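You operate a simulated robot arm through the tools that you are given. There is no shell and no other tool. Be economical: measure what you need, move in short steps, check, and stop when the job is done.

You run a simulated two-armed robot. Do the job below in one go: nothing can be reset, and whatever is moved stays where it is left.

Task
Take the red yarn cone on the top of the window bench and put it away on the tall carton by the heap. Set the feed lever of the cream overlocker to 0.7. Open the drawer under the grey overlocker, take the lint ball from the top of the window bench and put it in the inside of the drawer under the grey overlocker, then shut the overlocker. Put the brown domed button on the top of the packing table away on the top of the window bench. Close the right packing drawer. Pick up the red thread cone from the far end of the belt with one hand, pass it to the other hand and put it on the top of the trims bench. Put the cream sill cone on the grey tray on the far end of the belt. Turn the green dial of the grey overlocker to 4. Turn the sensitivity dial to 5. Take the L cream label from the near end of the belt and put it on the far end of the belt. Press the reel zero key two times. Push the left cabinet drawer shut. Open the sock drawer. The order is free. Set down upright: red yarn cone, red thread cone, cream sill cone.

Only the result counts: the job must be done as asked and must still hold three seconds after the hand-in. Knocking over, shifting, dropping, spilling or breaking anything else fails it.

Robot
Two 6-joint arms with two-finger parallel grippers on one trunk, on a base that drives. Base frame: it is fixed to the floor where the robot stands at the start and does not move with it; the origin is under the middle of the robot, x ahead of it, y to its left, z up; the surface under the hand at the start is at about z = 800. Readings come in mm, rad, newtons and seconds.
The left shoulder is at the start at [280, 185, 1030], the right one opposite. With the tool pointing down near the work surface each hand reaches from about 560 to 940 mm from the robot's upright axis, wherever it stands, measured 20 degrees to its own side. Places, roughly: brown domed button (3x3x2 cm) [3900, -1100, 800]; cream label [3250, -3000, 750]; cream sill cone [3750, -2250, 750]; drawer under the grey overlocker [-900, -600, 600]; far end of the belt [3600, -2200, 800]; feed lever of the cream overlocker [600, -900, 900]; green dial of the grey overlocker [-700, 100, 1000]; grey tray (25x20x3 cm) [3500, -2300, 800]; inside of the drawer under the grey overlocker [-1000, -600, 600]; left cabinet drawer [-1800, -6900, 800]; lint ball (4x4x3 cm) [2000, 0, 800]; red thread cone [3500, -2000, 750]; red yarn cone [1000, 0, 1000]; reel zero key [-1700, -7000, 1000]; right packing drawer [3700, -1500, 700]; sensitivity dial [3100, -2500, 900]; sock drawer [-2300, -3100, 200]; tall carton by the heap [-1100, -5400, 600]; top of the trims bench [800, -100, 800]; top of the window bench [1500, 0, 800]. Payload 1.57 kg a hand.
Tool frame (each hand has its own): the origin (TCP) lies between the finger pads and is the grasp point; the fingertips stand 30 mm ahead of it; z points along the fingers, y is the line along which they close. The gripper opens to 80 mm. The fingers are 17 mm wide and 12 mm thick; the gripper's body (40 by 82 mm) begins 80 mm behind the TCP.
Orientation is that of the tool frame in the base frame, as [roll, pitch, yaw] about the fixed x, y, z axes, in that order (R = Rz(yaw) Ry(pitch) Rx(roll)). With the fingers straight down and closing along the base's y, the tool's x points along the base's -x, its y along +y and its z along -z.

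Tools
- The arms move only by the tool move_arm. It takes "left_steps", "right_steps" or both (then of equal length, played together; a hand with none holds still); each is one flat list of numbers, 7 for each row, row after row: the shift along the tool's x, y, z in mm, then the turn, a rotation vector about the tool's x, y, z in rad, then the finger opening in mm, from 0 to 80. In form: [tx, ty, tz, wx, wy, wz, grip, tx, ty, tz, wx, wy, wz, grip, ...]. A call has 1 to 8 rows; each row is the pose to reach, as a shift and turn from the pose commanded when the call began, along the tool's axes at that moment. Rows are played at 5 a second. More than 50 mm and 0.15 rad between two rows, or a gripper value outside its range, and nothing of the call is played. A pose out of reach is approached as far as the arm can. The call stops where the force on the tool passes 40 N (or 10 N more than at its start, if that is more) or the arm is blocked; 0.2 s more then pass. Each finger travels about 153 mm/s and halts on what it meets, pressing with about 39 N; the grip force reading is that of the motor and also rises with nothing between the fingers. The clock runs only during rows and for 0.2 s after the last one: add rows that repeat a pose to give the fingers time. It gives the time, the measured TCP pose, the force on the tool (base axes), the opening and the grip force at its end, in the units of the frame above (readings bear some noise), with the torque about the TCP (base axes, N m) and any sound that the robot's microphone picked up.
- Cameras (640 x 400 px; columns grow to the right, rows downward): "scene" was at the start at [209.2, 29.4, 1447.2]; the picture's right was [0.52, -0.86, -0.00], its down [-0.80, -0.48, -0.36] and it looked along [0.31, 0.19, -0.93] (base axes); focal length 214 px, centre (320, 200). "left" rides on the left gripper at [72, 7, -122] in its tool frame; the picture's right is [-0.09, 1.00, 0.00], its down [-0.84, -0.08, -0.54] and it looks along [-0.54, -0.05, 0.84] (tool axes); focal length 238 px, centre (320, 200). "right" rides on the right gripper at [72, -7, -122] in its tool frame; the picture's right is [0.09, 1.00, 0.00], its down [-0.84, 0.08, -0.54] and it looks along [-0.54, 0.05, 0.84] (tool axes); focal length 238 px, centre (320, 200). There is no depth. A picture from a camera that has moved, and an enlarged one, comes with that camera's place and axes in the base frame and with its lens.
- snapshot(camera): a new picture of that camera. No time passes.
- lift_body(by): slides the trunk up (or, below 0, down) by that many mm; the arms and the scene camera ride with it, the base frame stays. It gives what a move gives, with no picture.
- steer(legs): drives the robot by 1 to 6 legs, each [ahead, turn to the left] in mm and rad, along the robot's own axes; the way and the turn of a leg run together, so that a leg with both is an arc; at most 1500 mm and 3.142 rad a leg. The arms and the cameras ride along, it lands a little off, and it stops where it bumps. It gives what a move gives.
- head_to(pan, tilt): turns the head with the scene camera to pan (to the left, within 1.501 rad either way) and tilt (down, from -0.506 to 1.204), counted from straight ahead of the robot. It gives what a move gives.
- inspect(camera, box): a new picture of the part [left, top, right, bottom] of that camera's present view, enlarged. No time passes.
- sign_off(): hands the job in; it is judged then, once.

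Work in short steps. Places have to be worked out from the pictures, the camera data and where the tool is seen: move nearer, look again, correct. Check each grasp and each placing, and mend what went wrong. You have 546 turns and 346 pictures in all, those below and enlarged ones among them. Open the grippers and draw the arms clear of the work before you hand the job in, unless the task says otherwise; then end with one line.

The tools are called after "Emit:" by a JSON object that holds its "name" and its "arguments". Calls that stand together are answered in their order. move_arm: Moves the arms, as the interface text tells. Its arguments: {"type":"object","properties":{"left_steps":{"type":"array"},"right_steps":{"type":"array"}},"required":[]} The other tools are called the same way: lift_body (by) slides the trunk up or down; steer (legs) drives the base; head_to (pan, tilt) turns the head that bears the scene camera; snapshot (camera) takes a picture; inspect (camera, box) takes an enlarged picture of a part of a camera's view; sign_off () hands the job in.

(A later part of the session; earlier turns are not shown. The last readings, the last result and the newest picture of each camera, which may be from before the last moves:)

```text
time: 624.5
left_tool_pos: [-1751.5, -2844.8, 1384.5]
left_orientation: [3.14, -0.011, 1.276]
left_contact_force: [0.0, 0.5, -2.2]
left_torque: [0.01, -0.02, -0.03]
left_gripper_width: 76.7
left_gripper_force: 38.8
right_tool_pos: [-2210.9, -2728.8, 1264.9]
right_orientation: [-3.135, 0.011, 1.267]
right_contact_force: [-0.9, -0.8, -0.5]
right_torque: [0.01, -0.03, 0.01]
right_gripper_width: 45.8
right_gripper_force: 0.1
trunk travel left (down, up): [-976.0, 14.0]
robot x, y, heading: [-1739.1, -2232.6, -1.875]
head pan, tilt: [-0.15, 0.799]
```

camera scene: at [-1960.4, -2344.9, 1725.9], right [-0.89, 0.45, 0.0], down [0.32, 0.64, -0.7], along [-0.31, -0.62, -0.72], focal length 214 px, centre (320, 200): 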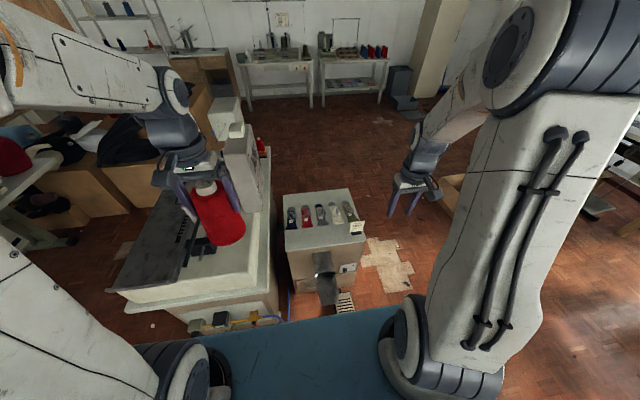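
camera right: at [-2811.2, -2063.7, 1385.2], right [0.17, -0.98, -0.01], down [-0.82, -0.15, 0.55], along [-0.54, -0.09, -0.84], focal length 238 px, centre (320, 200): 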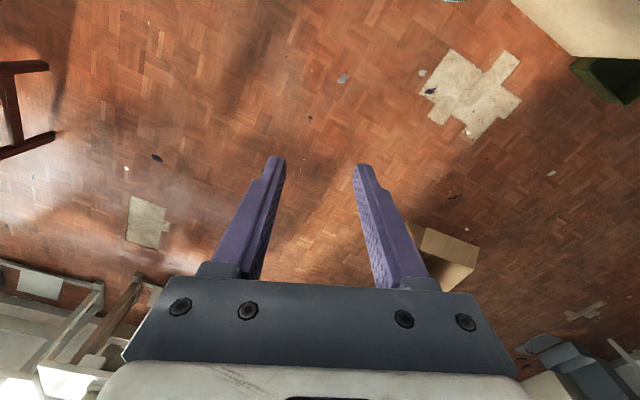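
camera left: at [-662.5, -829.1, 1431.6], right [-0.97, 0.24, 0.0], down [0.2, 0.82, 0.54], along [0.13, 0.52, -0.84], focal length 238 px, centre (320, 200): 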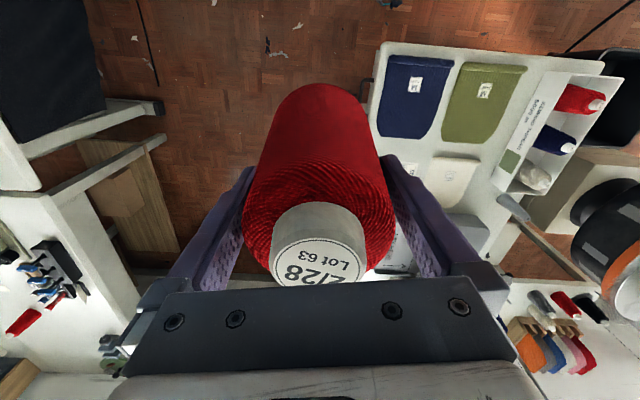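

Emit:
{"name": "steer", "arguments": {"legs": [[-110, 0]]}}

Emit:
{"name": "move_arm", "arguments": {"right_steps": [-25, 20, 10, 0, 0, 0, 46, -50, 45, 20, 0, 0, 0, 46, -75, 70, 30, 0, -0.12, 0, 46, -100, 95, 30, 0, -0.25, 0, 46, -115, 110, 30, 0, -0.38, 0, 46, -120, 112, 30, 0, -0.52, 0, 46, -120, 112, 30, 0, -0.66, 0, 46, -120, 112, 30, 0, -0.8, 0, 46]}}

Emit:
{"name": "move_arm", "arguments": {"right_steps": [0, 0, 0, 0, -0.14, 0, 46, 0, 0, 0, 0, -0.28, 0, 46, 0, 0, 0, 0, -0.42, 0, 46, 0, 0, 0, 0, -0.56, 0, 46, 0, 0, 0, 0, -0.7, 0, 46]}}

```text
time: 625.7
left_tool_pos: [-1719.2, -2742.3, 1386.0]
left_orientation: [3.14, -0.011, 1.274]
left_contact_force: [0.0, 0.0, -3.0]
left_torque: [0.0, 0.01, 0.02]
left_gripper_width: 76.7
left_gripper_force: 38.8
right_tool_pos: [-2177.5, -2622.1, 1265.9]
right_orientation: [-3.135, 0.009, 1.268]
right_contact_force: [-1.2, 0.3, 0.0]
right_torque: [-0.01, 0.02, 0.0]
right_gripper_width: 46.1
right_gripper_force: 0.1
trunk travel left (down, up): [-976.0, 14.0]
robot x, y, heading: [-1703.2, -2128.7, -1.876]
head pan, tilt: [-0.15, 0.799]
```

```text
time: 627.5
left_tool_pos: [-1718.8, -2741.4, 1386.0]
left_orientation: [3.139, -0.012, 1.274]
left_contact_force: [-0.6, -0.4, -1.8]
left_torque: [0.03, 0.01, 0.01]
left_gripper_width: 76.9
left_gripper_force: 39.2
right_tool_pos: [-2108.0, -2770.1, 1234.8]
right_orientation: [-3.132, 0.813, 1.272]
right_contact_force: [0.4, 0.5, 0.7]
right_torque: [0.03, -0.02, 0.04]
right_gripper_width: 46.0
right_gripper_force: 0.0
trunk travel left (down, up): [-976.0, 14.0]
robot x, y, heading: [-1704.7, -2129.8, -1.877]
head pan, tilt: [-0.15, 0.799]
```

```text
time: 628.7
left_tool_pos: [-1719.2, -2740.8, 1386.0]
left_orientation: [3.14, -0.011, 1.274]
left_contact_force: [0.1, 0.6, -2.1]
left_torque: [0.01, 0.0, 0.02]
left_gripper_width: 76.7
left_gripper_force: 38.9
right_tool_pos: [-2106.8, -2771.4, 1234.9]
right_orientation: [-3.044, 1.512, 1.366]
right_contact_force: [0.1, -0.5, 0.5]
right_torque: [0.01, -0.02, -0.01]
right_gripper_width: 46.2
right_gripper_force: 0.0
trunk travel left (down, up): [-976.0, 14.0]
robot x, y, heading: [-1702.3, -2127.5, -1.872]
head pan, tilt: [-0.15, 0.799]
```

Emit:
{"name": "move_arm", "arguments": {"right_steps": [0, 0, 0, 0, 0, 0.145, 46, 0, 0, 0, 0, 0, 0.29, 46, 0, 0, 0, 0, 0, 0.435, 46, 0, 0, 0, 0, 0, 0.58, 46, 0, 0, 0, 0, 0, 0.725, 46, 0, 0, 0, 0, 0, 0.87, 46, 0, 0, 0, 0, 0, 1.015, 46, 0, 0, 0, 0, 0, 1.16, 46]}}

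Emit:
{"name": "move_arm", "arguments": {"right_steps": [0, 0, 0, 0, 0, 0.14, 46, 0, 0, 0, 0, 0, 0.28, 46, 0, 0, 0, 0, 0, 0.41, 46]}}

Emit:
{"name": "lift_body", "arguments": {"by": -800}}

Emit:
{"name": "snapshot", "arguments": {"camera": "right"}}

```text
time: 630.5
left_tool_pos: [-1718.2, -2741.6, 1385.1]
left_orientation: [3.14, -0.009, 1.272]
left_contact_force: [0.6, 0.2, -2.3]
left_torque: [0.01, 0.05, -0.03]
left_gripper_width: 76.5
left_gripper_force: 38.7
right_tool_pos: [-2108.6, -2771.6, 1236.1]
right_orientation: [1.639, 0.413, -0.278]
right_contact_force: [0.3, -0.7, -0.7]
right_torque: [-0.01, -0.01, 0.01]
right_gripper_width: 45.8
right_gripper_force: 0.0
trunk travel left (down, up): [-976.0, 14.0]
robot x, y, heading: [-1705.1, -2127.5, -1.88]
head pan, tilt: [-0.15, 0.799]
```

```text
time: 631.3
left_tool_pos: [-1719.1, -2741.0, 1385.9]
left_orientation: [3.139, -0.011, 1.273]
left_contact_force: [0.2, 0.6, -2.8]
left_torque: [0.02, 0.05, 0.0]
left_gripper_width: 76.7
left_gripper_force: 39.2
right_tool_pos: [-2106.4, -2770.1, 1235.6]
right_orientation: [1.63, 0.004, -0.304]
right_contact_force: [0.5, -1.0, -0.5]
right_torque: [-0.01, 0.02, -0.01]
right_gripper_width: 46.0
right_gripper_force: 0.0
trunk travel left (down, up): [-976.0, 14.0]
robot x, y, heading: [-1703.5, -2126.7, -1.877]
head pan, tilt: [-0.15, 0.799]
```

```text
refused: -800 is not a number from -400 to 400
```

```text
111 pictures are left
camera right: at [-2002.8, -2676.7, 1234.9], right [0.07, -0.09, 0.99], down [-0.64, 0.76, 0.11], along [-0.77, -0.64, 0.0], focal length 238 px, centre (320, 200)
```

right: 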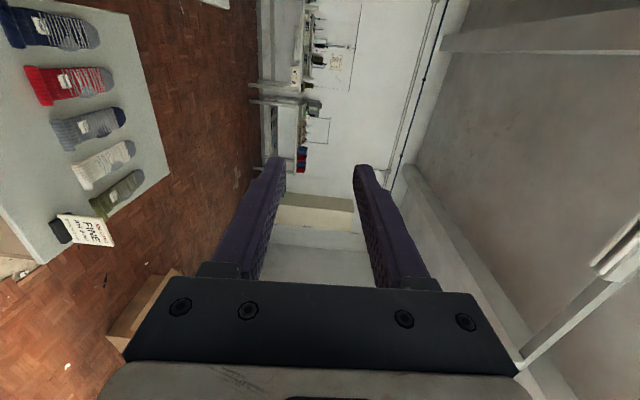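

Emit:
{"name": "lift_body", "arguments": {"by": -400}}

Emit:
{"name": "lift_body", "arguments": {"by": -350}}

Emit:
{"name": "snapshot", "arguments": {"camera": "right"}}

```text
time: 635.2
left_tool_pos: [-1719.0, -2740.9, 986.1]
left_orientation: [3.14, -0.012, 1.274]
left_contact_force: [-0.1, -0.2, -2.4]
left_torque: [0.0, -0.01, -0.02]
left_gripper_width: 76.4
left_gripper_force: 39.4
right_tool_pos: [-2107.1, -2771.4, 835.1]
right_orientation: [1.63, 0.008, -0.303]
right_contact_force: [-0.2, -0.6, -0.8]
right_torque: [-0.05, 0.01, 0.02]
right_gripper_width: 46.0
right_gripper_force: 0.2
trunk travel left (down, up): [-576.0, 414.0]
robot x, y, heading: [-1703.2, -2127.2, -1.878]
head pan, tilt: [-0.15, 0.799]
```

```text
time: 638.6
left_tool_pos: [-1719.6, -2740.8, 636.6]
left_orientation: [3.139, -0.011, 1.274]
left_contact_force: [-0.4, -0.3, -1.3]
left_torque: [-0.01, 0.01, 0.02]
left_gripper_width: 76.1
left_gripper_force: 38.7
right_tool_pos: [-2107.4, -2770.9, 485.9]
right_orientation: [1.63, 0.007, -0.306]
right_contact_force: [0.0, 0.3, 0.2]
right_torque: [0.01, 0.01, -0.02]
right_gripper_width: 46.0
right_gripper_force: 0.1
trunk travel left (down, up): [-226.0, 764.0]
robot x, y, heading: [-1707.7, -2125.5, -1.873]
head pan, tilt: [-0.15, 0.799]
```

```text
110 pictures are left
camera right: at [-2002.9, -2676.6, 484.8], right [0.08, -0.09, 0.99], down [-0.64, 0.76, 0.12], along [-0.77, -0.64, 0.0], focal length 238 px, centre (320, 200)
```

right: 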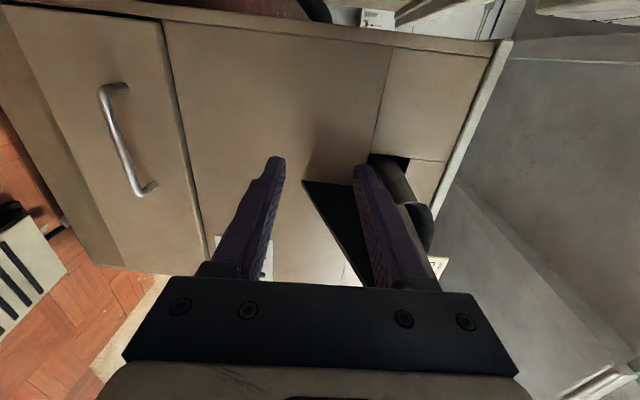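

Emit:
{"name": "lift_body", "arguments": {"by": -200}}

Emit:
{"name": "move_arm", "arguments": {"right_steps": [-15, -25, 20, 0, 0, 0, 50, -30, -50, 50, 0, 0, 0, 50, -39, -63, 90, 0, 0, 0, 50, -39, -63, 130, 0, 0, 0, 50]}}

Emit:
{"name": "snapshot", "arguments": {"camera": "right"}}

```text
time: 640.8
left_tool_pos: [-1718.1, -2740.3, 436.0]
left_orientation: [3.14, -0.011, 1.275]
left_contact_force: [0.3, -0.7, -3.5]
left_torque: [-0.02, 0.02, -0.02]
left_gripper_width: 75.9
left_gripper_force: 39.3
right_tool_pos: [-2107.1, -2770.4, 285.2]
right_orientation: [1.63, 0.006, -0.304]
right_contact_force: [0.7, 0.1, -0.2]
right_torque: [-0.01, 0.01, 0.0]
right_gripper_width: 46.0
right_gripper_force: 0.1
trunk travel left (down, up): [-26.0, 964.0]
robot x, y, heading: [-1705.9, -2123.7, -1.878]
head pan, tilt: [-0.15, 0.799]
```

```text
time: 641.8
left_tool_pos: [-1720.2, -2740.5, 434.9]
left_orientation: [3.138, -0.011, 1.273]
left_contact_force: [0.2, 0.7, -3.5]
left_torque: [0.01, 0.0, -0.01]
left_gripper_width: 76.2
left_gripper_force: 38.5
right_tool_pos: [-2182.7, -2878.5, 213.4]
right_orientation: [1.632, 0.007, -0.303]
right_contact_force: [-0.7, -0.1, 0.0]
right_torque: [-0.01, -0.03, 0.07]
right_gripper_width: 50.0
right_gripper_force: 0.1
trunk travel left (down, up): [-26.0, 964.0]
robot x, y, heading: [-1704.1, -2129.3, -1.879]
head pan, tilt: [-0.15, 0.799]
```

```text
109 pictures are left
camera right: at [-2078.3, -2784.4, 214.0], right [0.08, -0.09, 0.99], down [-0.64, 0.76, 0.12], along [-0.77, -0.64, 0.0], focal length 238 px, centre (320, 200)
```

right: 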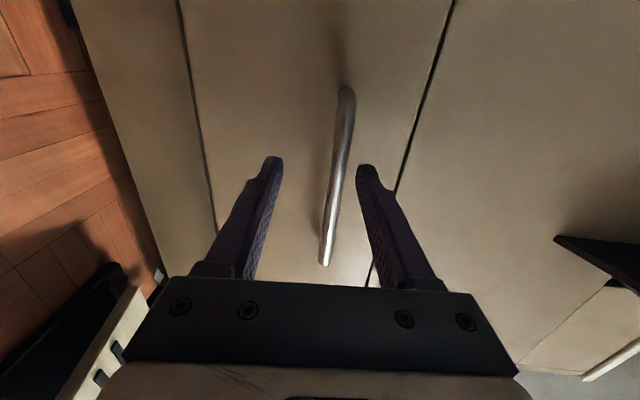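

Emit:
{"name": "move_arm", "arguments": {"right_steps": [0, 10, 10, 0, 0, 0, 50, 0, 11, 25, 0, 0, 0, 50, 0, 11, 38, 0, 0, 0, 50]}}

Emit:
{"name": "snapshot", "arguments": {"camera": "right"}}

```text
time: 642.6
left_tool_pos: [-1719.8, -2740.3, 436.1]
left_orientation: [3.139, -0.013, 1.273]
left_contact_force: [-0.7, -1.0, -2.0]
left_torque: [0.01, 0.0, 0.01]
left_gripper_width: 76.3
left_gripper_force: 38.8
right_tool_pos: [-2192.0, -2913.4, 220.6]
right_orientation: [1.634, 0.007, -0.303]
right_contact_force: [3.9, 10.8, 3.9]
right_torque: [-0.58, 0.26, -0.01]
right_gripper_width: 54.1
right_gripper_force: 2.6
trunk travel left (down, up): [-26.0, 964.0]
robot x, y, heading: [-1701.7, -2128.0, -1.874]
head pan, tilt: [-0.15, 0.799]
stopped in row 3 (right hand): the force on the tool passed its limit at 50 N (the readings are from after the stop); the commanded pose is now the measured one
```

```text
108 pictures are left
camera right: at [-2087.7, -2817.8, 222.0], right [0.07, -0.09, 0.99], down [-0.64, 0.76, 0.12], along [-0.77, -0.64, 0.0], focal length 238 px, centre (320, 200)
```

right: 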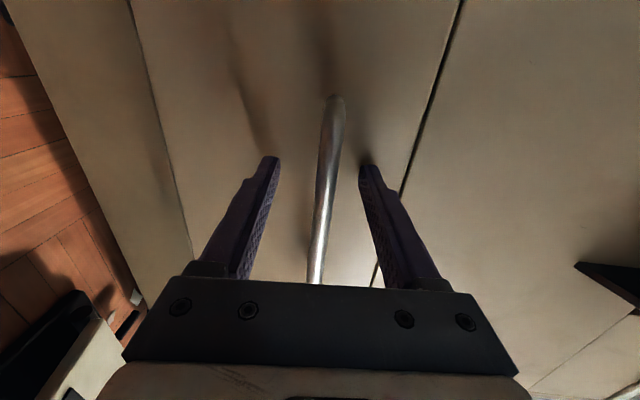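

Emit:
{"name": "move_arm", "arguments": {"right_steps": [0, 0, -6, 0, 0, 0, 40, 0, 0, -6, 0, 0, 0, 20, 0, 0, -6, 0, 0, 0, 0, 0, 0, -6, 0, 0, 0, 0]}}

Emit:
{"name": "move_arm", "arguments": {"right_steps": [0, 0, -30, 0, 0, 0, 0, 0, 0, -65, 0, 0, 0, 0, 0, 0, -100, 0, 0, 0, 0, 0, 0, -135, 0, 0, 0, 0, 0, 0, -170, 0, 0, 0, 0, 0, 0, -205, 0, 0, 0, 0, 0, 0, -240, 0, 0, 0, 0]}}

Emit:
{"name": "snapshot", "arguments": {"camera": "right"}}

```text
time: 643.6
left_tool_pos: [-1718.8, -2740.3, 435.9]
left_orientation: [3.14, -0.011, 1.275]
left_contact_force: [-0.1, -0.7, -2.9]
left_torque: [-0.01, -0.03, -0.02]
left_gripper_width: 76.0
left_gripper_force: 38.8
right_tool_pos: [-2190.7, -2907.1, 225.3]
right_orientation: [1.628, 0.009, -0.305]
right_contact_force: [1.3, 1.5, 16.3]
right_torque: [-0.16, -0.27, 0.07]
right_gripper_width: 11.9
right_gripper_force: 28.6
trunk travel left (down, up): [-26.0, 964.0]
robot x, y, heading: [-1703.4, -2130.1, -1.873]
head pan, tilt: [-0.15, 0.799]
```

```text
time: 644.9
left_tool_pos: [-1719.4, -2741.6, 436.0]
left_orientation: [3.141, -0.013, 1.276]
left_contact_force: [0.0, 0.6, -1.4]
left_torque: [0.01, -0.01, 0.01]
left_gripper_width: 76.3
left_gripper_force: 39.2
right_tool_pos: [-2132.1, -2730.5, 224.6]
right_orientation: [1.674, 0.0, -0.293]
right_contact_force: [-2.3, 1.3, -12.2]
right_torque: [-0.03, -0.22, 0.67]
right_gripper_width: 11.9
right_gripper_force: 29.2
right hand out of reach, approached as far as the arm can: row 6
trunk travel left (down, up): [-26.0, 964.0]
robot x, y, heading: [-1706.2, -2129.5, -1.876]
head pan, tilt: [-0.15, 0.799]
stopped in row 6 (right hand): the force on the tool passed its limit at 48 N (the readings are from after the stop); the commanded pose is now the measured one
```

```text
107 pictures are left
camera right: at [-2029.8, -2634.8, 230.5], right [0.06, -0.13, 0.99], down [-0.65, 0.75, 0.13], along [-0.76, -0.65, -0.04], focal length 238 px, centre (320, 200)
```

right: 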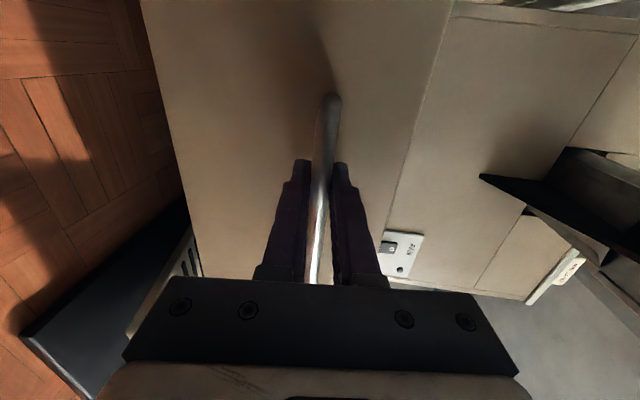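

Emit:
{"name": "steer", "arguments": {"legs": [[-50, 0]]}}

```text
time: 645.9
left_tool_pos: [-1704.5, -2693.6, 435.5]
left_orientation: [3.14, -0.012, 1.274]
left_contact_force: [0.2, -0.6, -4.1]
left_torque: [0.03, -0.01, -0.02]
left_gripper_width: 76.0
left_gripper_force: 39.3
right_tool_pos: [-2118.4, -2684.1, 225.5]
right_orientation: [1.674, 0.0, -0.293]
right_contact_force: [8.3, -3.4, -21.0]
right_torque: [-0.02, -0.03, -0.4]
right_gripper_width: 11.8
right_gripper_force: 28.9
trunk travel left (down, up): [-26.0, 964.0]
robot x, y, heading: [-1692.8, -2080.7, -1.874]
head pan, tilt: [-0.15, 0.799]
```

Emit:
{"name": "steer", "arguments": {"legs": [[-60, 0]]}}

Emit:
{"name": "snapshot", "arguments": {"camera": "right"}}

```text
time: 646.8
left_tool_pos: [-1686.7, -2637.1, 435.6]
left_orientation: [3.141, -0.012, 1.273]
left_contact_force: [0.0, 0.3, -2.2]
left_torque: [0.01, -0.01, -0.01]
left_gripper_width: 75.9
left_gripper_force: 38.7
right_tool_pos: [-2099.2, -2627.2, 225.4]
right_orientation: [1.673, 0.0, -0.291]
right_contact_force: [5.0, -1.2, -6.9]
right_torque: [0.03, -0.05, -0.13]
right_gripper_width: 11.9
right_gripper_force: 28.6
trunk travel left (down, up): [-26.0, 964.0]
robot x, y, heading: [-1674.8, -2023.7, -1.873]
head pan, tilt: [-0.15, 0.799]
```

```text
106 pictures are left
camera right: at [-1996.5, -2531.0, 230.4], right [0.06, -0.12, 0.99], down [-0.65, 0.75, 0.13], along [-0.76, -0.65, -0.04], focal length 238 px, centre (320, 200)
```

right: 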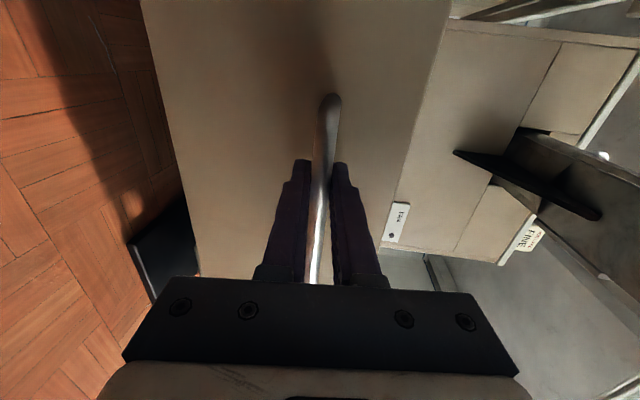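

Drawer is open about 295 mm. Release and back away.

Emit:
{"name": "move_arm", "arguments": {"right_steps": [0, 0, 0, 0, 0, 0, 30, 0, 0, 0, 0, 0, 0, 50, 0, 0, 0, 0, 0, 0, 50]}}

Emit:
{"name": "steer", "arguments": {"legs": [[-150, 0]]}}

Emit:
{"name": "lift_body", "arguments": {"by": 400}}

Emit:
{"name": "lift_body", "arguments": {"by": 400}}

Emit:
{"name": "head_to", "arguments": {"pan": -0.15, "tilt": 0.7}}

Emit:
{"name": "inspect", "arguments": {"camera": "scene", "box": [230, 160, 410, 320]}}

```text
time: 647.6
left_tool_pos: [-1686.7, -2635.7, 435.7]
left_orientation: [3.139, -0.011, 1.275]
left_contact_force: [0.0, 0.9, -2.0]
left_torque: [0.04, 0.01, -0.02]
left_gripper_width: 76.1
left_gripper_force: 39.0
right_tool_pos: [-2099.6, -2627.4, 224.7]
right_orientation: [1.674, 0.0, -0.292]
right_contact_force: [-0.3, 0.3, 0.4]
right_torque: [0.02, 0.0, 0.02]
right_gripper_width: 50.0
right_gripper_force: 0.1
trunk travel left (down, up): [-26.0, 964.0]
robot x, y, heading: [-1671.8, -2025.0, -1.879]
head pan, tilt: [-0.15, 0.799]
```

```text
time: 649.0
left_tool_pos: [-1644.3, -2494.6, 435.4]
left_orientation: [3.14, -0.011, 1.27]
left_contact_force: [0.4, 1.0, -2.1]
left_torque: [0.03, 0.02, -0.01]
left_gripper_width: 75.8
left_gripper_force: 39.0
right_tool_pos: [-2057.0, -2482.6, 225.4]
right_orientation: [1.674, 0.0, -0.294]
right_contact_force: [-0.3, 0.6, 0.0]
right_torque: [-0.01, -0.03, 0.01]
right_gripper_width: 49.9
right_gripper_force: 0.1
trunk travel left (down, up): [-26.0, 964.0]
robot x, y, heading: [-1625.1, -1883.2, -1.881]
head pan, tilt: [-0.15, 0.799]
```

```text
time: 652.8
left_tool_pos: [-1644.6, -2494.4, 835.9]
left_orientation: [-3.14, -0.01, 1.27]
left_contact_force: [-0.1, 0.3, -3.3]
left_torque: [-0.01, -0.03, -0.02]
left_gripper_width: 75.9
left_gripper_force: 38.6
right_tool_pos: [-2056.2, -2483.8, 626.3]
right_orientation: [1.675, 0.0, -0.295]
right_contact_force: [0.2, -0.3, -0.5]
right_torque: [-0.01, 0.01, 0.05]
right_gripper_width: 50.0
right_gripper_force: 0.0
trunk travel left (down, up): [-426.0, 564.0]
robot x, y, heading: [-1627.8, -1881.2, -1.879]
head pan, tilt: [-0.15, 0.799]
```

```text
time: 656.6
left_tool_pos: [-1643.2, -2496.3, 1235.6]
left_orientation: [3.139, -0.012, 1.271]
left_contact_force: [0.2, 0.0, -2.1]
left_torque: [0.05, -0.01, 0.03]
left_gripper_width: 75.5
left_gripper_force: 38.5
right_tool_pos: [-2057.1, -2483.4, 1025.5]
right_orientation: [1.676, 0.001, -0.295]
right_contact_force: [0.1, 0.5, -0.5]
right_torque: [0.01, -0.03, 0.0]
right_gripper_width: 50.1
right_gripper_force: 0.1
trunk travel left (down, up): [-826.0, 164.0]
robot x, y, heading: [-1626.1, -1881.1, -1.882]
head pan, tilt: [-0.15, 0.799]
```

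```text
time: 657.3
left_tool_pos: [-1644.2, -2494.2, 1234.7]
left_orientation: [3.14, -0.01, 1.271]
left_contact_force: [0.3, -0.3, -1.3]
left_torque: [-0.01, -0.05, 0.01]
left_gripper_width: 75.4
left_gripper_force: 39.0
right_tool_pos: [-2056.6, -2483.2, 1025.7]
right_orientation: [1.673, 0.0, -0.295]
right_contact_force: [-0.5, 0.7, 0.6]
right_torque: [0.02, 0.02, -0.01]
right_gripper_width: 50.2
right_gripper_force: 0.0
trunk travel left (down, up): [-826.0, 164.0]
robot x, y, heading: [-1629.7, -1881.0, -1.877]
head pan, tilt: [-0.15, 0.7]
```

```text
2.50 times, centred on (320, 240) of scene
camera zoom: at [-1711.6, -2110.7, 1584.1], right [-0.9, 0.44, 0.0], down [0.29, 0.58, -0.76], along [-0.34, -0.69, -0.64], focal length 536 px, centre (320, 100)
```

zoom: 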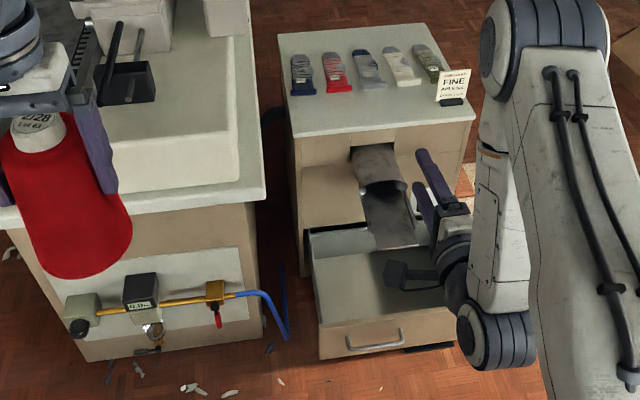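

Sock drawer is open. Restore the right hand orientation for travel.

Emit:
{"name": "move_arm", "arguments": {"right_steps": [0, 0, 0, 0, 0, -0.145, 50, 0, 0, 0, 0, 0, -0.29, 50, 0, 0, 0, 0, 0, -0.435, 50, 0, 0, 0, 0, 0, -0.58, 50, 0, 0, 0, 0, 0, -0.725, 50, 0, 0, 0, 0, 0, -0.87, 50, 0, 0, 0, 0, 0, -1.015, 50, 0, 0, 0, 0, 0, -1.16, 50]}}

Emit:
{"name": "move_arm", "arguments": {"right_steps": [0, 0, 0, 0, 0, -0.14, 50, 0, 0, 0, 0, 0, -0.28, 50, 0, 0, 0, 0, 0, -0.41, 50]}}

Emit:
{"name": "move_arm", "arguments": {"right_steps": [0, 0, 0, 0, 0.14, 0, 50, 0, 0, 0, 0, 0.28, 0, 50, 0, 0, 0, 0, 0.42, 0, 50, 0, 0, 0, 0, 0.56, 0, 50, 0, 0, 0, 0, 0.7, 0, 50, 0, 0, 0, 0, 0.84, 0, 50, 0, 0, 0, 0, 0.98, 0, 50, 0, 0, 0, 0, 1.12, 0, 50]}}

Emit:
{"name": "lift_body", "arguments": {"by": 150}}

```text
time: 659.1
left_tool_pos: [-1644.0, -2494.8, 1236.3]
left_orientation: [3.138, -0.009, 1.272]
left_contact_force: [1.6, -0.2, -2.7]
left_torque: [-0.01, -0.01, 0.03]
left_gripper_width: 75.8
left_gripper_force: 38.7
right_tool_pos: [-2056.0, -2482.4, 1025.9]
right_orientation: [1.828, 1.15, -0.062]
right_contact_force: [0.1, 0.1, 0.6]
right_torque: [-0.02, -0.02, -0.01]
right_gripper_width: 49.8
right_gripper_force: 0.0
trunk travel left (down, up): [-826.0, 164.0]
robot x, y, heading: [-1623.3, -1881.1, -1.88]
head pan, tilt: [-0.15, 0.7]
```

```text
time: 659.9
left_tool_pos: [-1643.7, -2495.0, 1235.9]
left_orientation: [3.141, -0.011, 1.27]
left_contact_force: [0.6, -0.3, -2.0]
left_torque: [0.02, -0.02, 0.02]
left_gripper_width: 75.5
left_gripper_force: 39.1
right_tool_pos: [-2056.6, -2482.8, 1025.3]
right_orientation: [-3.121, 1.467, 1.298]
right_contact_force: [-1.0, -0.8, -0.2]
right_torque: [0.0, 0.0, 0.02]
right_gripper_width: 50.0
right_gripper_force: 0.1
trunk travel left (down, up): [-826.0, 164.0]
robot x, y, heading: [-1626.4, -1881.2, -1.876]
head pan, tilt: [-0.15, 0.7]
```

```text
time: 661.7
left_tool_pos: [-1643.3, -2495.2, 1235.1]
left_orientation: [3.141, -0.011, 1.27]
left_contact_force: [-0.5, -0.2, -2.6]
left_torque: [-0.02, 0.01, 0.02]
left_gripper_width: 75.4
left_gripper_force: 39.1
right_tool_pos: [-2053.8, -2485.0, 1024.8]
right_orientation: [3.131, 0.409, 1.273]
right_contact_force: [0.8, -0.1, 0.3]
right_torque: [0.01, 0.02, 0.03]
right_gripper_width: 50.0
right_gripper_force: 0.1
right hand out of reach, approached as far as the arm can: row 8
trunk travel left (down, up): [-826.0, 164.0]
robot x, y, heading: [-1633.1, -1884.6, -1.88]
head pan, tilt: [-0.15, 0.7]
```

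```text
time: 663.5
left_tool_pos: [-1643.2, -2495.2, 1385.9]
left_orientation: [3.141, -0.01, 1.272]
left_contact_force: [0.0, 0.5, -3.0]
left_torque: [0.05, 0.0, -0.01]
left_gripper_width: 75.5
left_gripper_force: 38.8
right_tool_pos: [-2053.1, -2485.0, 1175.2]
right_orientation: [3.127, 0.408, 1.276]
right_contact_force: [0.1, -0.8, 0.1]
right_torque: [-0.02, -0.02, 0.0]
right_gripper_width: 49.9
right_gripper_force: 0.1
trunk travel left (down, up): [-976.0, 14.0]
robot x, y, heading: [-1623.5, -1885.1, -1.881]
head pan, tilt: [-0.15, 0.7]
```

Emit:
{"name": "steer", "arguments": {"legs": [[0, -1.253], [1260, 0], [0, 1.25], [1400, 0], [400, 0]]}}

Emit:
{"name": "head_to", "arguments": {"pan": 0.7, "tilt": 0.5}}

Emit:
{"name": "snapshot", "arguments": {"camera": "scene"}}

```text
time: 684.6
left_tool_pos: [-3434.5, -4240.3, 1385.2]
left_orientation: [3.139, -0.01, 1.285]
left_contact_force: [-0.4, -0.7, -2.0]
left_torque: [0.03, -0.05, 0.0]
left_gripper_width: 74.5
left_gripper_force: 38.9
right_tool_pos: [-3845.5, -4236.1, 1174.4]
right_orientation: [3.128, 0.408, 1.288]
right_contact_force: [-0.4, -0.3, -0.7]
right_torque: [-0.02, 0.01, -0.01]
right_gripper_width: 50.1
right_gripper_force: 0.0
trunk travel left (down, up): [-976.0, 14.0]
robot x, y, heading: [-3431.1, -3624.9, -1.862]
head pan, tilt: [-0.15, 0.7]
```

```text
time: 685.8
left_tool_pos: [-3435.8, -4240.3, 1386.5]
left_orientation: [3.14, -0.011, 1.286]
left_contact_force: [-0.1, 0.5, -2.6]
left_torque: [0.01, 0.02, -0.01]
left_gripper_width: 74.4
left_gripper_force: 39.8
right_tool_pos: [-3844.1, -4236.3, 1174.9]
right_orientation: [3.127, 0.408, 1.29]
right_contact_force: [0.7, 0.4, 0.9]
right_torque: [0.01, 0.02, 0.01]
right_gripper_width: 49.9
right_gripper_force: 0.1
trunk travel left (down, up): [-976.0, 14.0]
robot x, y, heading: [-3429.9, -3626.4, -1.863]
head pan, tilt: [0.7, 0.499]
```

```text
104 pictures are left
camera scene: at [-3435.3, -3863.9, 1751.8], right [-0.92, -0.39, 0.0], down [-0.19, 0.44, -0.88], along [0.35, -0.81, -0.48], focal length 214 px, centre (320, 200)
```

scene: 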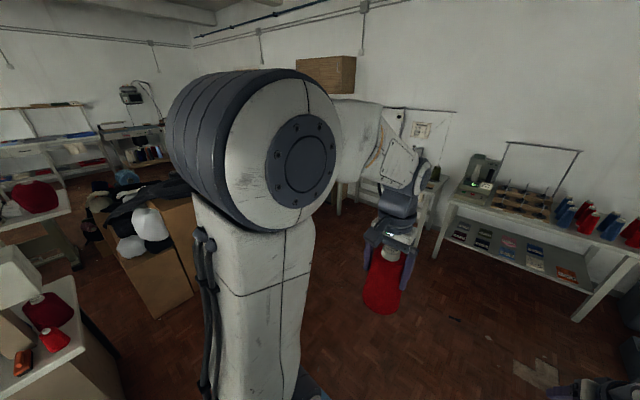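

Emit:
{"name": "steer", "arguments": {"legs": [[0, 0.9], [1250, 0]]}}

Emit:
{"name": "head_to", "arguments": {"pan": 0.0, "tilt": 0.5}}

Emit:
{"name": "snapshot", "arguments": {"camera": "scene"}}

```text
time: 694.3
left_tool_pos: [-2268.5, -5055.4, 1384.8]
left_orientation: [3.138, -0.01, 2.171]
left_contact_force: [0.1, 0.3, -2.8]
left_torque: [0.05, 0.02, 0.02]
left_gripper_width: 74.5
left_gripper_force: 38.7
right_tool_pos: [-2529.9, -5371.5, 1176.1]
right_orientation: [3.128, 0.409, 2.175]
right_contact_force: [0.2, 0.7, 0.0]
right_torque: [0.01, 0.01, -0.01]
right_gripper_width: 49.8
right_gripper_force: 0.0
trunk travel left (down, up): [-976.0, 14.0]
robot x, y, heading: [-2739.4, -4659.6, -0.976]
head pan, tilt: [0.7, 0.499]
```

```text
time: 695.4
left_tool_pos: [-2268.2, -5055.5, 1385.5]
left_orientation: [3.14, -0.01, 2.171]
left_contact_force: [0.5, 0.8, -2.7]
left_torque: [0.04, -0.01, 0.01]
left_gripper_width: 74.5
left_gripper_force: 39.6
right_tool_pos: [-2530.5, -5372.6, 1176.5]
right_orientation: [3.128, 0.408, 2.175]
right_contact_force: [1.0, -0.2, -0.1]
right_torque: [-0.04, 0.0, -0.01]
right_gripper_width: 49.8
right_gripper_force: 0.0
trunk travel left (down, up): [-976.0, 14.0]
robot x, y, heading: [-2738.0, -4661.2, -0.975]
head pan, tilt: [0.0, 0.499]
```

```text
103 pictures are left
camera scene: at [-2596.2, -4870.3, 1751.8], right [-0.83, -0.56, 0.0], down [-0.27, 0.4, -0.88], along [0.49, -0.73, -0.48], focal length 214 px, centre (320, 200)
```

scene: 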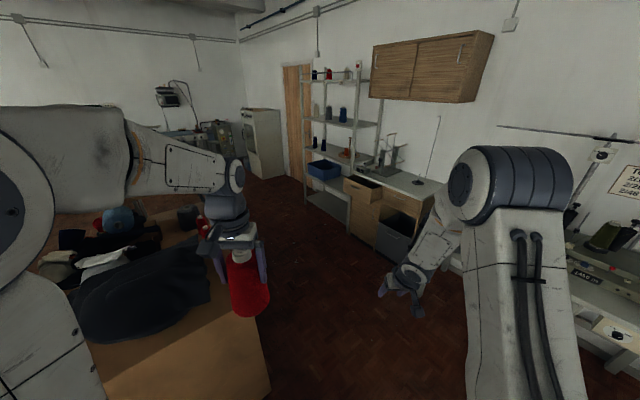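

Emit:
{"name": "inspect", "arguments": {"camera": "scene", "box": [40, 190, 300, 400]}}

Emit:
{"name": "snapshot", "arguments": {"camera": "left"}}

```text
1.90 times, centred on (170, 295) of scene
camera zoom: at [-2596.2, -4870.3, 1751.8], right [-0.83, -0.56, 0.0], down [-0.27, 0.4, -0.88], along [0.49, -0.73, -0.48], focal length 408 px, centre (606, 19)
```

zoom: 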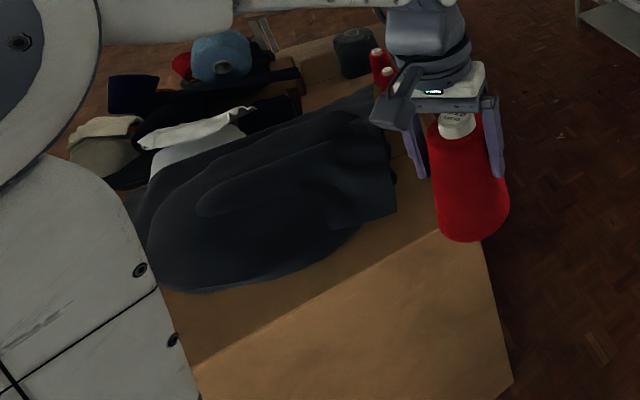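

```text
101 pictures are left
camera left: at [-2302.8, -4994.2, 1509.0], right [0.87, 0.49, 0.0], down [0.41, -0.74, 0.53], along [0.26, -0.47, -0.85], focal length 238 px, centre (320, 200)
```

left: 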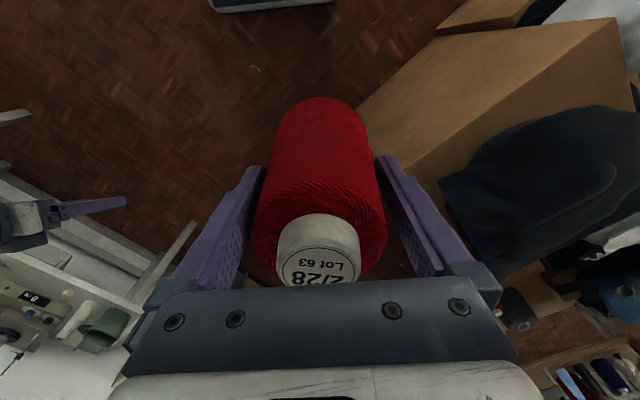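

Emit:
{"name": "steer", "arguments": {"legs": [[0, 0.12], [1250, 0], [0, 0.9]]}}

Emit:
{"name": "head_to", "arguments": {"pan": 0.1, "tilt": 0.6}}

Emit:
{"name": "snapshot", "arguments": {"camera": "scene"}}

```text
time: 699.3
left_tool_pos: [-1875.9, -5385.8, 1386.5]
left_orientation: [3.14, -0.01, 2.341]
left_contact_force: [0.2, 0.1, -1.4]
left_torque: [0.01, -0.04, -0.02]
left_gripper_width: 74.4
left_gripper_force: 38.9
right_tool_pos: [-2079.0, -5741.1, 1176.0]
right_orientation: [3.128, 0.409, 2.352]
right_contact_force: [-1.0, -0.2, 1.1]
right_torque: [0.01, -0.07, -0.01]
right_gripper_width: 49.8
right_gripper_force: 0.0
trunk travel left (down, up): [-976.0, 14.0]
robot x, y, heading: [-2414.0, -5091.1, -0.787]
head pan, tilt: [0.0, 0.499]
stopped in leg 2: the robot was blocked; the commanded pose is now the measured one
```

```text
time: 700.0
left_tool_pos: [-1876.2, -5387.8, 1386.9]
left_orientation: [3.139, -0.01, 2.338]
left_contact_force: [0.1, 0.6, -1.4]
left_torque: [0.04, 0.04, -0.01]
left_gripper_width: 74.4
left_gripper_force: 39.1
right_tool_pos: [-2080.3, -5742.0, 1174.9]
right_orientation: [3.129, 0.408, 2.348]
right_contact_force: [-1.0, -0.3, 0.8]
right_torque: [0.01, 0.0, -0.03]
right_gripper_width: 50.1
right_gripper_force: 0.0
trunk travel left (down, up): [-976.0, 14.0]
robot x, y, heading: [-2417.6, -5092.4, -0.792]
head pan, tilt: [0.099, 0.6]
```

```text
100 pictures are left
camera scene: at [-2232.7, -5259.0, 1742.8], right [-0.64, -0.77, 0.0], down [-0.44, 0.36, -0.83], along [0.64, -0.53, -0.56], focal length 214 px, centre (320, 200)
```

scene: 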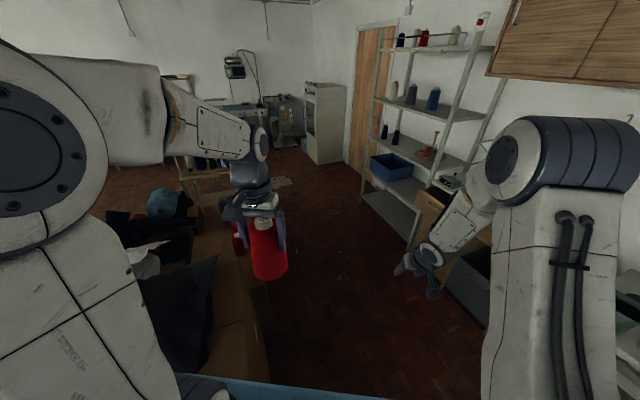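

Emit:
{"name": "steer", "arguments": {"legs": [[-150, 0], [0, -0.47], [560, 0], [0, 1.0]]}}

Emit:
{"name": "snapshot", "arguments": {"camera": "scene"}}

```text
time: 708.2
left_tool_pos: [-1737.4, -5486.3, 1386.0]
left_orientation: [3.14, -0.011, 2.896]
left_contact_force: [0.6, 0.0, -1.6]
left_torque: [0.02, 0.05, 0.01]
left_gripper_width: 74.0
left_gripper_force: 39.1
right_tool_pos: [-1725.4, -5895.7, 1176.0]
right_orientation: [3.128, 0.408, 2.906]
right_contact_force: [0.3, -0.4, 1.0]
right_torque: [0.03, -0.03, -0.02]
right_gripper_width: 49.7
right_gripper_force: 0.1
trunk travel left (down, up): [-976.0, 14.0]
robot x, y, heading: [-2353.5, -5516.2, -0.228]
head pan, tilt: [0.099, 0.6]
```

```text
99 pictures are left
camera scene: at [-2108.1, -5566.1, 1742.7], right [-0.13, -0.99, 0.0], down [-0.56, 0.07, -0.82], along [0.82, -0.11, -0.57], focal length 214 px, centre (320, 200)
```

scene: 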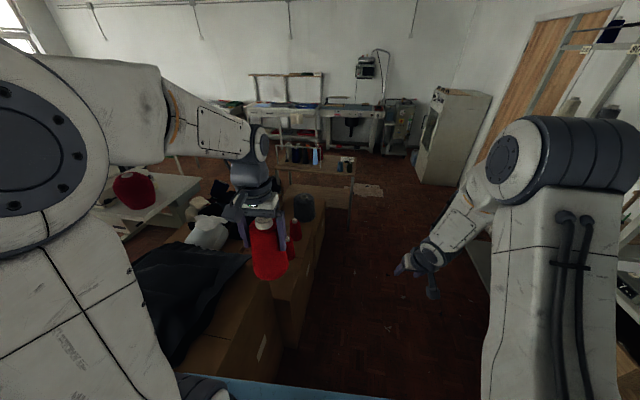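

Emit:
{"name": "inspect", "arguments": {"camera": "scene", "box": [200, 160, 360, 360]}}

```text
2.00 times, centred on (280, 260) of scene
camera zoom: at [-2108.1, -5566.1, 1742.7], right [-0.13, -0.99, 0.0], down [-0.56, 0.07, -0.82], along [0.82, -0.11, -0.57], focal length 429 px, centre (400, 80)
```

zoom: 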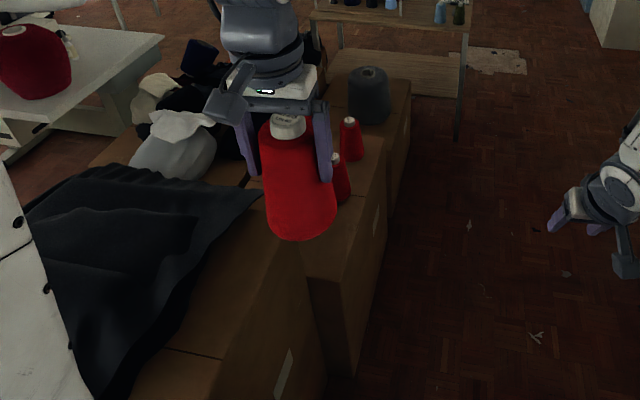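

Emit:
{"name": "steer", "arguments": {"legs": [[0, -0.27], [320, 0], [0, 0.48]]}}

Emit:
{"name": "snapshot", "arguments": {"camera": "left"}}

```text
time: 712.6
left_tool_pos: [-1477.6, -5518.9, 1385.9]
left_orientation: [3.139, -0.011, 3.095]
left_contact_force: [0.5, -0.8, -2.1]
left_torque: [0.02, -0.02, 0.01]
left_gripper_width: 74.3
left_gripper_force: 38.7
right_tool_pos: [-1384.0, -5918.4, 1174.4]
right_orientation: [3.127, 0.409, 3.106]
right_contact_force: [0.1, -0.1, 0.6]
right_torque: [-0.02, 0.0, -0.02]
right_gripper_width: 49.9
right_gripper_force: 0.0
trunk travel left (down, up): [-976.0, 14.0]
robot x, y, heading: [-2074.1, -5675.9, -0.029]
head pan, tilt: [0.099, 0.6]
```

```text
97 pictures are left
camera left: at [-1548.0, -5509.7, 1509.6], right [0.14, 0.99, 0.0], down [0.84, -0.12, 0.53], along [0.53, -0.07, -0.85], focal length 238 px, centre (320, 200)
```

left: 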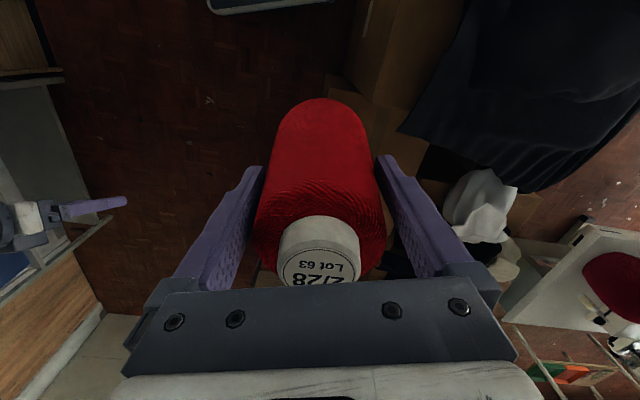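

Emit:
{"name": "head_to", "arguments": {"pan": 0.35, "tilt": 0.75}}

Emit:
{"name": "inspect", "arguments": {"camera": "scene", "box": [180, 60, 480, 300]}}

```text
time: 713.4
left_tool_pos: [-1477.7, -5519.7, 1386.0]
left_orientation: [3.14, -0.011, 3.095]
left_contact_force: [-0.4, -0.5, -1.4]
left_torque: [-0.02, 0.02, 0.0]
left_gripper_width: 74.2
left_gripper_force: 38.9
right_tool_pos: [-1383.8, -5917.7, 1175.1]
right_orientation: [3.127, 0.408, 3.104]
right_contact_force: [-0.2, 0.5, 0.6]
right_torque: [0.02, 0.0, -0.01]
right_gripper_width: 49.8
right_gripper_force: 0.1
trunk travel left (down, up): [-976.0, 14.0]
robot x, y, heading: [-2077.8, -5673.8, -0.032]
head pan, tilt: [0.351, 0.75]
```

```text
1.67 times, centred on (330, 180) of scene
camera zoom: at [-1834.5, -5651.5, 1729.9], right [0.31, -0.95, 0.0], down [-0.65, -0.21, -0.73], along [0.69, 0.23, -0.68], focal length 358 px, centre (303, 233)
```

zoom: 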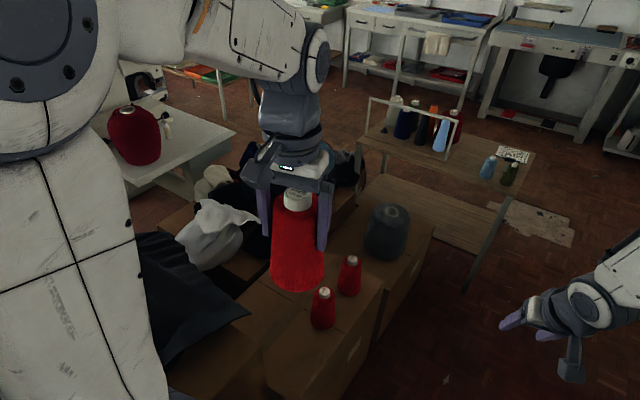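

Emit:
{"name": "inspect", "arguments": {"camera": "scene", "box": [270, 200, 400, 300]}}

```text
4.00 times, centred on (335, 250) of scene
camera zoom: at [-1834.5, -5651.5, 1729.9], right [0.31, -0.95, 0.0], down [-0.65, -0.21, -0.73], along [0.69, 0.23, -0.68], focal length 858 px, centre (260, 0)
```

zoom: 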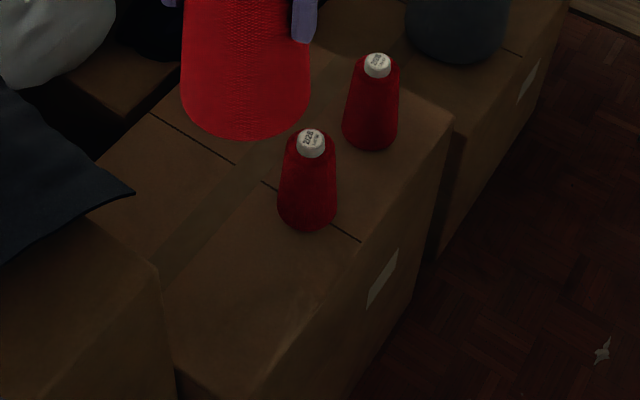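

The tall carton top has a free spot near (-1235, -5395). Lower the trunk and move the left hand over it.

Emit:
{"name": "lift_body", "arguments": {"by": -320}}

Emit:
{"name": "move_arm", "arguments": {"left_steps": [-38, 20, 20, 0, 0, 0, 0, -76, 40, 40, 0, 0, 0, 0, -114, 62, 55, 0, 0, 0, 0, -152, 85, 70, 0, 0, 0, 0, -190, 108, 85, 0, 0, 0, 0, -221, 130, 100, 0, 0, 0, 0, -236, 135, 130, 0, 0, 0, 0]}}

Emit:
{"name": "inspect", "arguments": {"camera": "scene", "box": [250, 100, 450, 260]}}

```text
time: 716.5
left_tool_pos: [-1478.0, -5519.0, 1066.2]
left_orientation: [3.14, -0.011, 3.097]
left_contact_force: [0.6, -0.5, -1.8]
left_torque: [-0.01, 0.01, 0.0]
left_gripper_width: 73.9
left_gripper_force: 38.9
right_tool_pos: [-1384.4, -5917.9, 855.3]
right_orientation: [3.128, 0.409, 3.106]
right_contact_force: [-0.1, -0.6, 0.5]
right_torque: [-0.01, -0.02, 0.0]
right_gripper_width: 50.0
right_gripper_force: 0.1
trunk travel left (down, up): [-656.0, 334.0]
robot x, y, heading: [-2074.9, -5672.5, -0.036]
head pan, tilt: [0.351, 0.75]
```

```text
time: 718.1
left_tool_pos: [-1237.8, -5395.8, 933.4]
left_orientation: [3.14, -0.011, 3.095]
left_contact_force: [-0.5, -0.2, -2.3]
left_torque: [0.0, 0.01, 0.0]
left_gripper_width: 74.2
left_gripper_force: 39.2
right_tool_pos: [-1384.2, -5918.1, 854.7]
right_orientation: [3.128, 0.408, 3.105]
right_contact_force: [-1.0, -0.2, -0.7]
right_torque: [0.05, 0.0, -0.02]
right_gripper_width: 49.8
right_gripper_force: 0.0
trunk travel left (down, up): [-656.0, 334.0]
robot x, y, heading: [-2075.7, -5674.0, -0.032]
head pan, tilt: [0.351, 0.75]
```

```text
2.50 times, centred on (350, 180) of scene
camera zoom: at [-1834.8, -5651.4, 1409.9], right [0.32, -0.95, 0.0], down [-0.65, -0.21, -0.73], along [0.69, 0.23, -0.68], focal length 536 px, centre (245, 250)
```

zoom: 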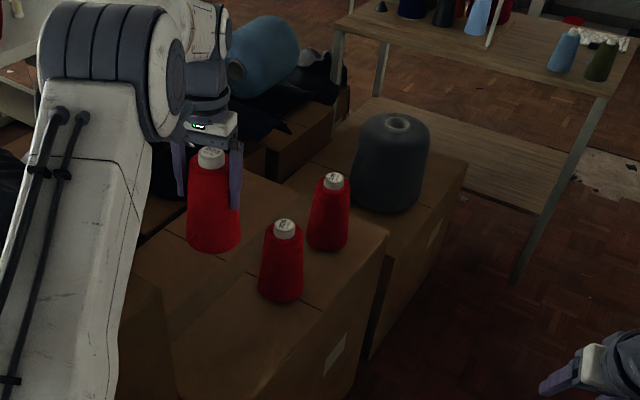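

Emit:
{"name": "move_arm", "arguments": {"left_steps": [0, 0, 40, 0, 0, 0, 0, 0, 0, 80, 0, 0, 0, 0, 0, 0, 120, 0, 0, 0, 0]}}

Emit:
{"name": "inspect", "arguments": {"camera": "scene", "box": [250, 100, 450, 260]}}

```text
time: 718.9
left_tool_pos: [-1238.0, -5395.2, 814.0]
left_orientation: [3.138, -0.01, 3.096]
left_contact_force: [0.2, 0.5, -1.9]
left_torque: [0.0, 0.04, 0.0]
left_gripper_width: 74.0
left_gripper_force: 39.2
right_tool_pos: [-1384.2, -5918.7, 855.9]
right_orientation: [3.128, 0.41, 3.104]
right_contact_force: [-0.3, 0.8, 0.5]
right_torque: [0.01, -0.04, 0.02]
right_gripper_width: 49.8
right_gripper_force: 0.1
trunk travel left (down, up): [-656.0, 334.0]
robot x, y, heading: [-2073.5, -5672.5, -0.028]
head pan, tilt: [0.351, 0.75]
```

```text
2.50 times, centred on (350, 180) of scene
camera zoom: at [-1834.8, -5651.4, 1409.9], right [0.32, -0.95, 0.0], down [-0.65, -0.21, -0.73], along [0.69, 0.23, -0.68], focal length 536 px, centre (245, 250)
```

zoom: 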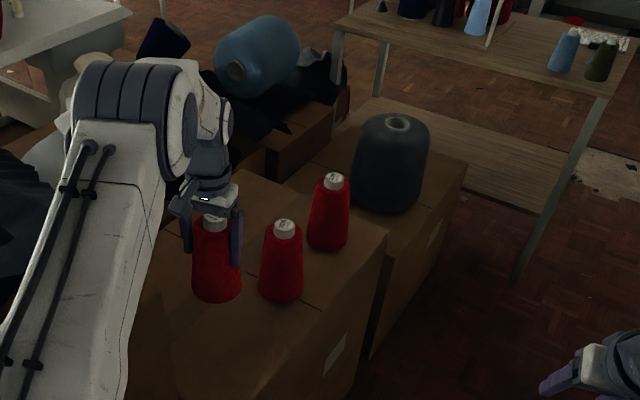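

Emit:
{"name": "move_arm", "arguments": {"left_steps": [0, 0, 30, 0, 0, 0, 0, 0, 0, 50, 0, 0, 0, 0, 0, 0, 60, 0, 0, 0, 0, 0, 0, 66, 0, 0, 0, 0, 0, 0, 72, 0, 0, 0, 0, 0, 0, 78, 0, 0, 0, 0]}}

Emit:
{"name": "inspect", "arguments": {"camera": "scene", "box": [250, 120, 450, 280]}}

```text
time: 720.3
left_tool_pos: [-1239.2, -5394.5, 740.0]
left_orientation: [3.139, -0.008, 3.095]
left_contact_force: [-8.1, -1.9, 20.8]
left_torque: [-0.7, 0.3, -0.27]
left_gripper_width: 74.0
left_gripper_force: 39.0
right_tool_pos: [-1385.4, -5919.7, 856.3]
right_orientation: [3.128, 0.409, 3.104]
right_contact_force: [-1.2, 0.6, 0.4]
right_torque: [0.0, 0.02, -0.02]
right_gripper_width: 49.8
right_gripper_force: 0.0
trunk travel left (down, up): [-656.0, 334.0]
robot x, y, heading: [-2077.0, -5674.8, -0.03]
head pan, tilt: [0.351, 0.75]
```

```text
2.50 times, centred on (350, 200) of scene
camera zoom: at [-1835.9, -5651.7, 1410.7], right [0.32, -0.95, 0.0], down [-0.65, -0.21, -0.73], along [0.69, 0.23, -0.68], focal length 536 px, centre (245, 200)
```

zoom: 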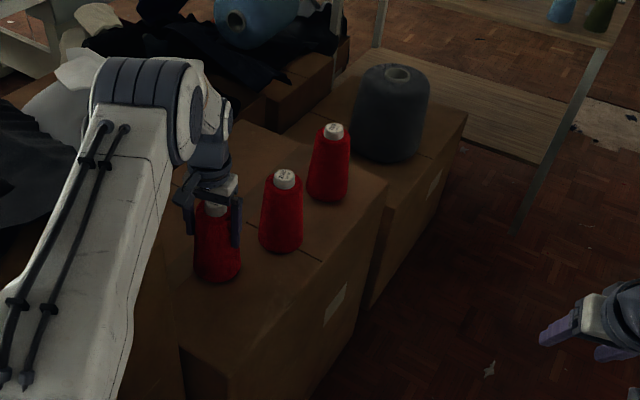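

Emit:
{"name": "move_arm", "arguments": {"left_steps": [0, 0, -2, 0, 0, 0, 0, 0, 0, -2, 0, 0, 0, 76, 0, 0, -2, 0, 0, 0, 80, 0, 0, -2, 0, 0, 0, 80]}}

Emit:
{"name": "move_arm", "arguments": {"left_steps": [0, 0, -20, 0, 0, 0, 80, 0, 0, -60, 0, 0, 0, 80, 0, 0, -100, 0, 0, 0, 80, 0, 0, -145, 0, 0, 0, 80, 0, 0, -190, 0, 0, 0, 80]}}

Emit:
{"name": "snapshot", "arguments": {"camera": "left"}}

```text
time: 721.3
left_tool_pos: [-1238.1, -5394.9, 737.4]
left_orientation: [3.14, -0.011, 3.098]
left_contact_force: [0.5, 0.4, 0.2]
left_torque: [0.03, 0.0, 0.01]
left_gripper_width: 79.9
left_gripper_force: 0.1
right_tool_pos: [-1384.4, -5918.4, 855.7]
right_orientation: [3.126, 0.408, 3.106]
right_contact_force: [0.1, 0.2, -0.2]
right_torque: [-0.04, 0.0, 0.0]
right_gripper_width: 50.1
right_gripper_force: 0.0
trunk travel left (down, up): [-656.0, 334.0]
robot x, y, heading: [-2076.9, -5672.8, -0.03]
head pan, tilt: [0.351, 0.75]
```

```text
time: 722.5
left_tool_pos: [-1239.1, -5396.3, 927.5]
left_orientation: [3.137, -0.014, 3.097]
left_contact_force: [0.7, -0.5, 0.0]
left_torque: [0.02, -0.05, 0.0]
left_gripper_width: 79.8
left_gripper_force: 0.0
right_tool_pos: [-1384.0, -5918.6, 854.7]
right_orientation: [3.127, 0.409, 3.105]
right_contact_force: [-0.4, 0.3, 0.2]
right_torque: [0.02, -0.03, -0.01]
right_gripper_width: 49.9
right_gripper_force: 0.1
trunk travel left (down, up): [-656.0, 334.0]
robot x, y, heading: [-2074.0, -5672.3, -0.035]
head pan, tilt: [0.351, 0.75]
```

```text
91 pictures are left
camera left: at [-1308.8, -5386.1, 1050.8], right [0.14, 0.99, 0.0], down [0.84, -0.12, 0.53], along [0.53, -0.07, -0.85], focal length 238 px, centre (320, 200)
```

left: 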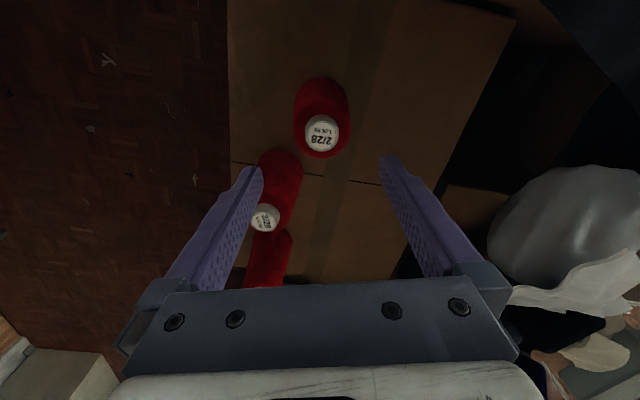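

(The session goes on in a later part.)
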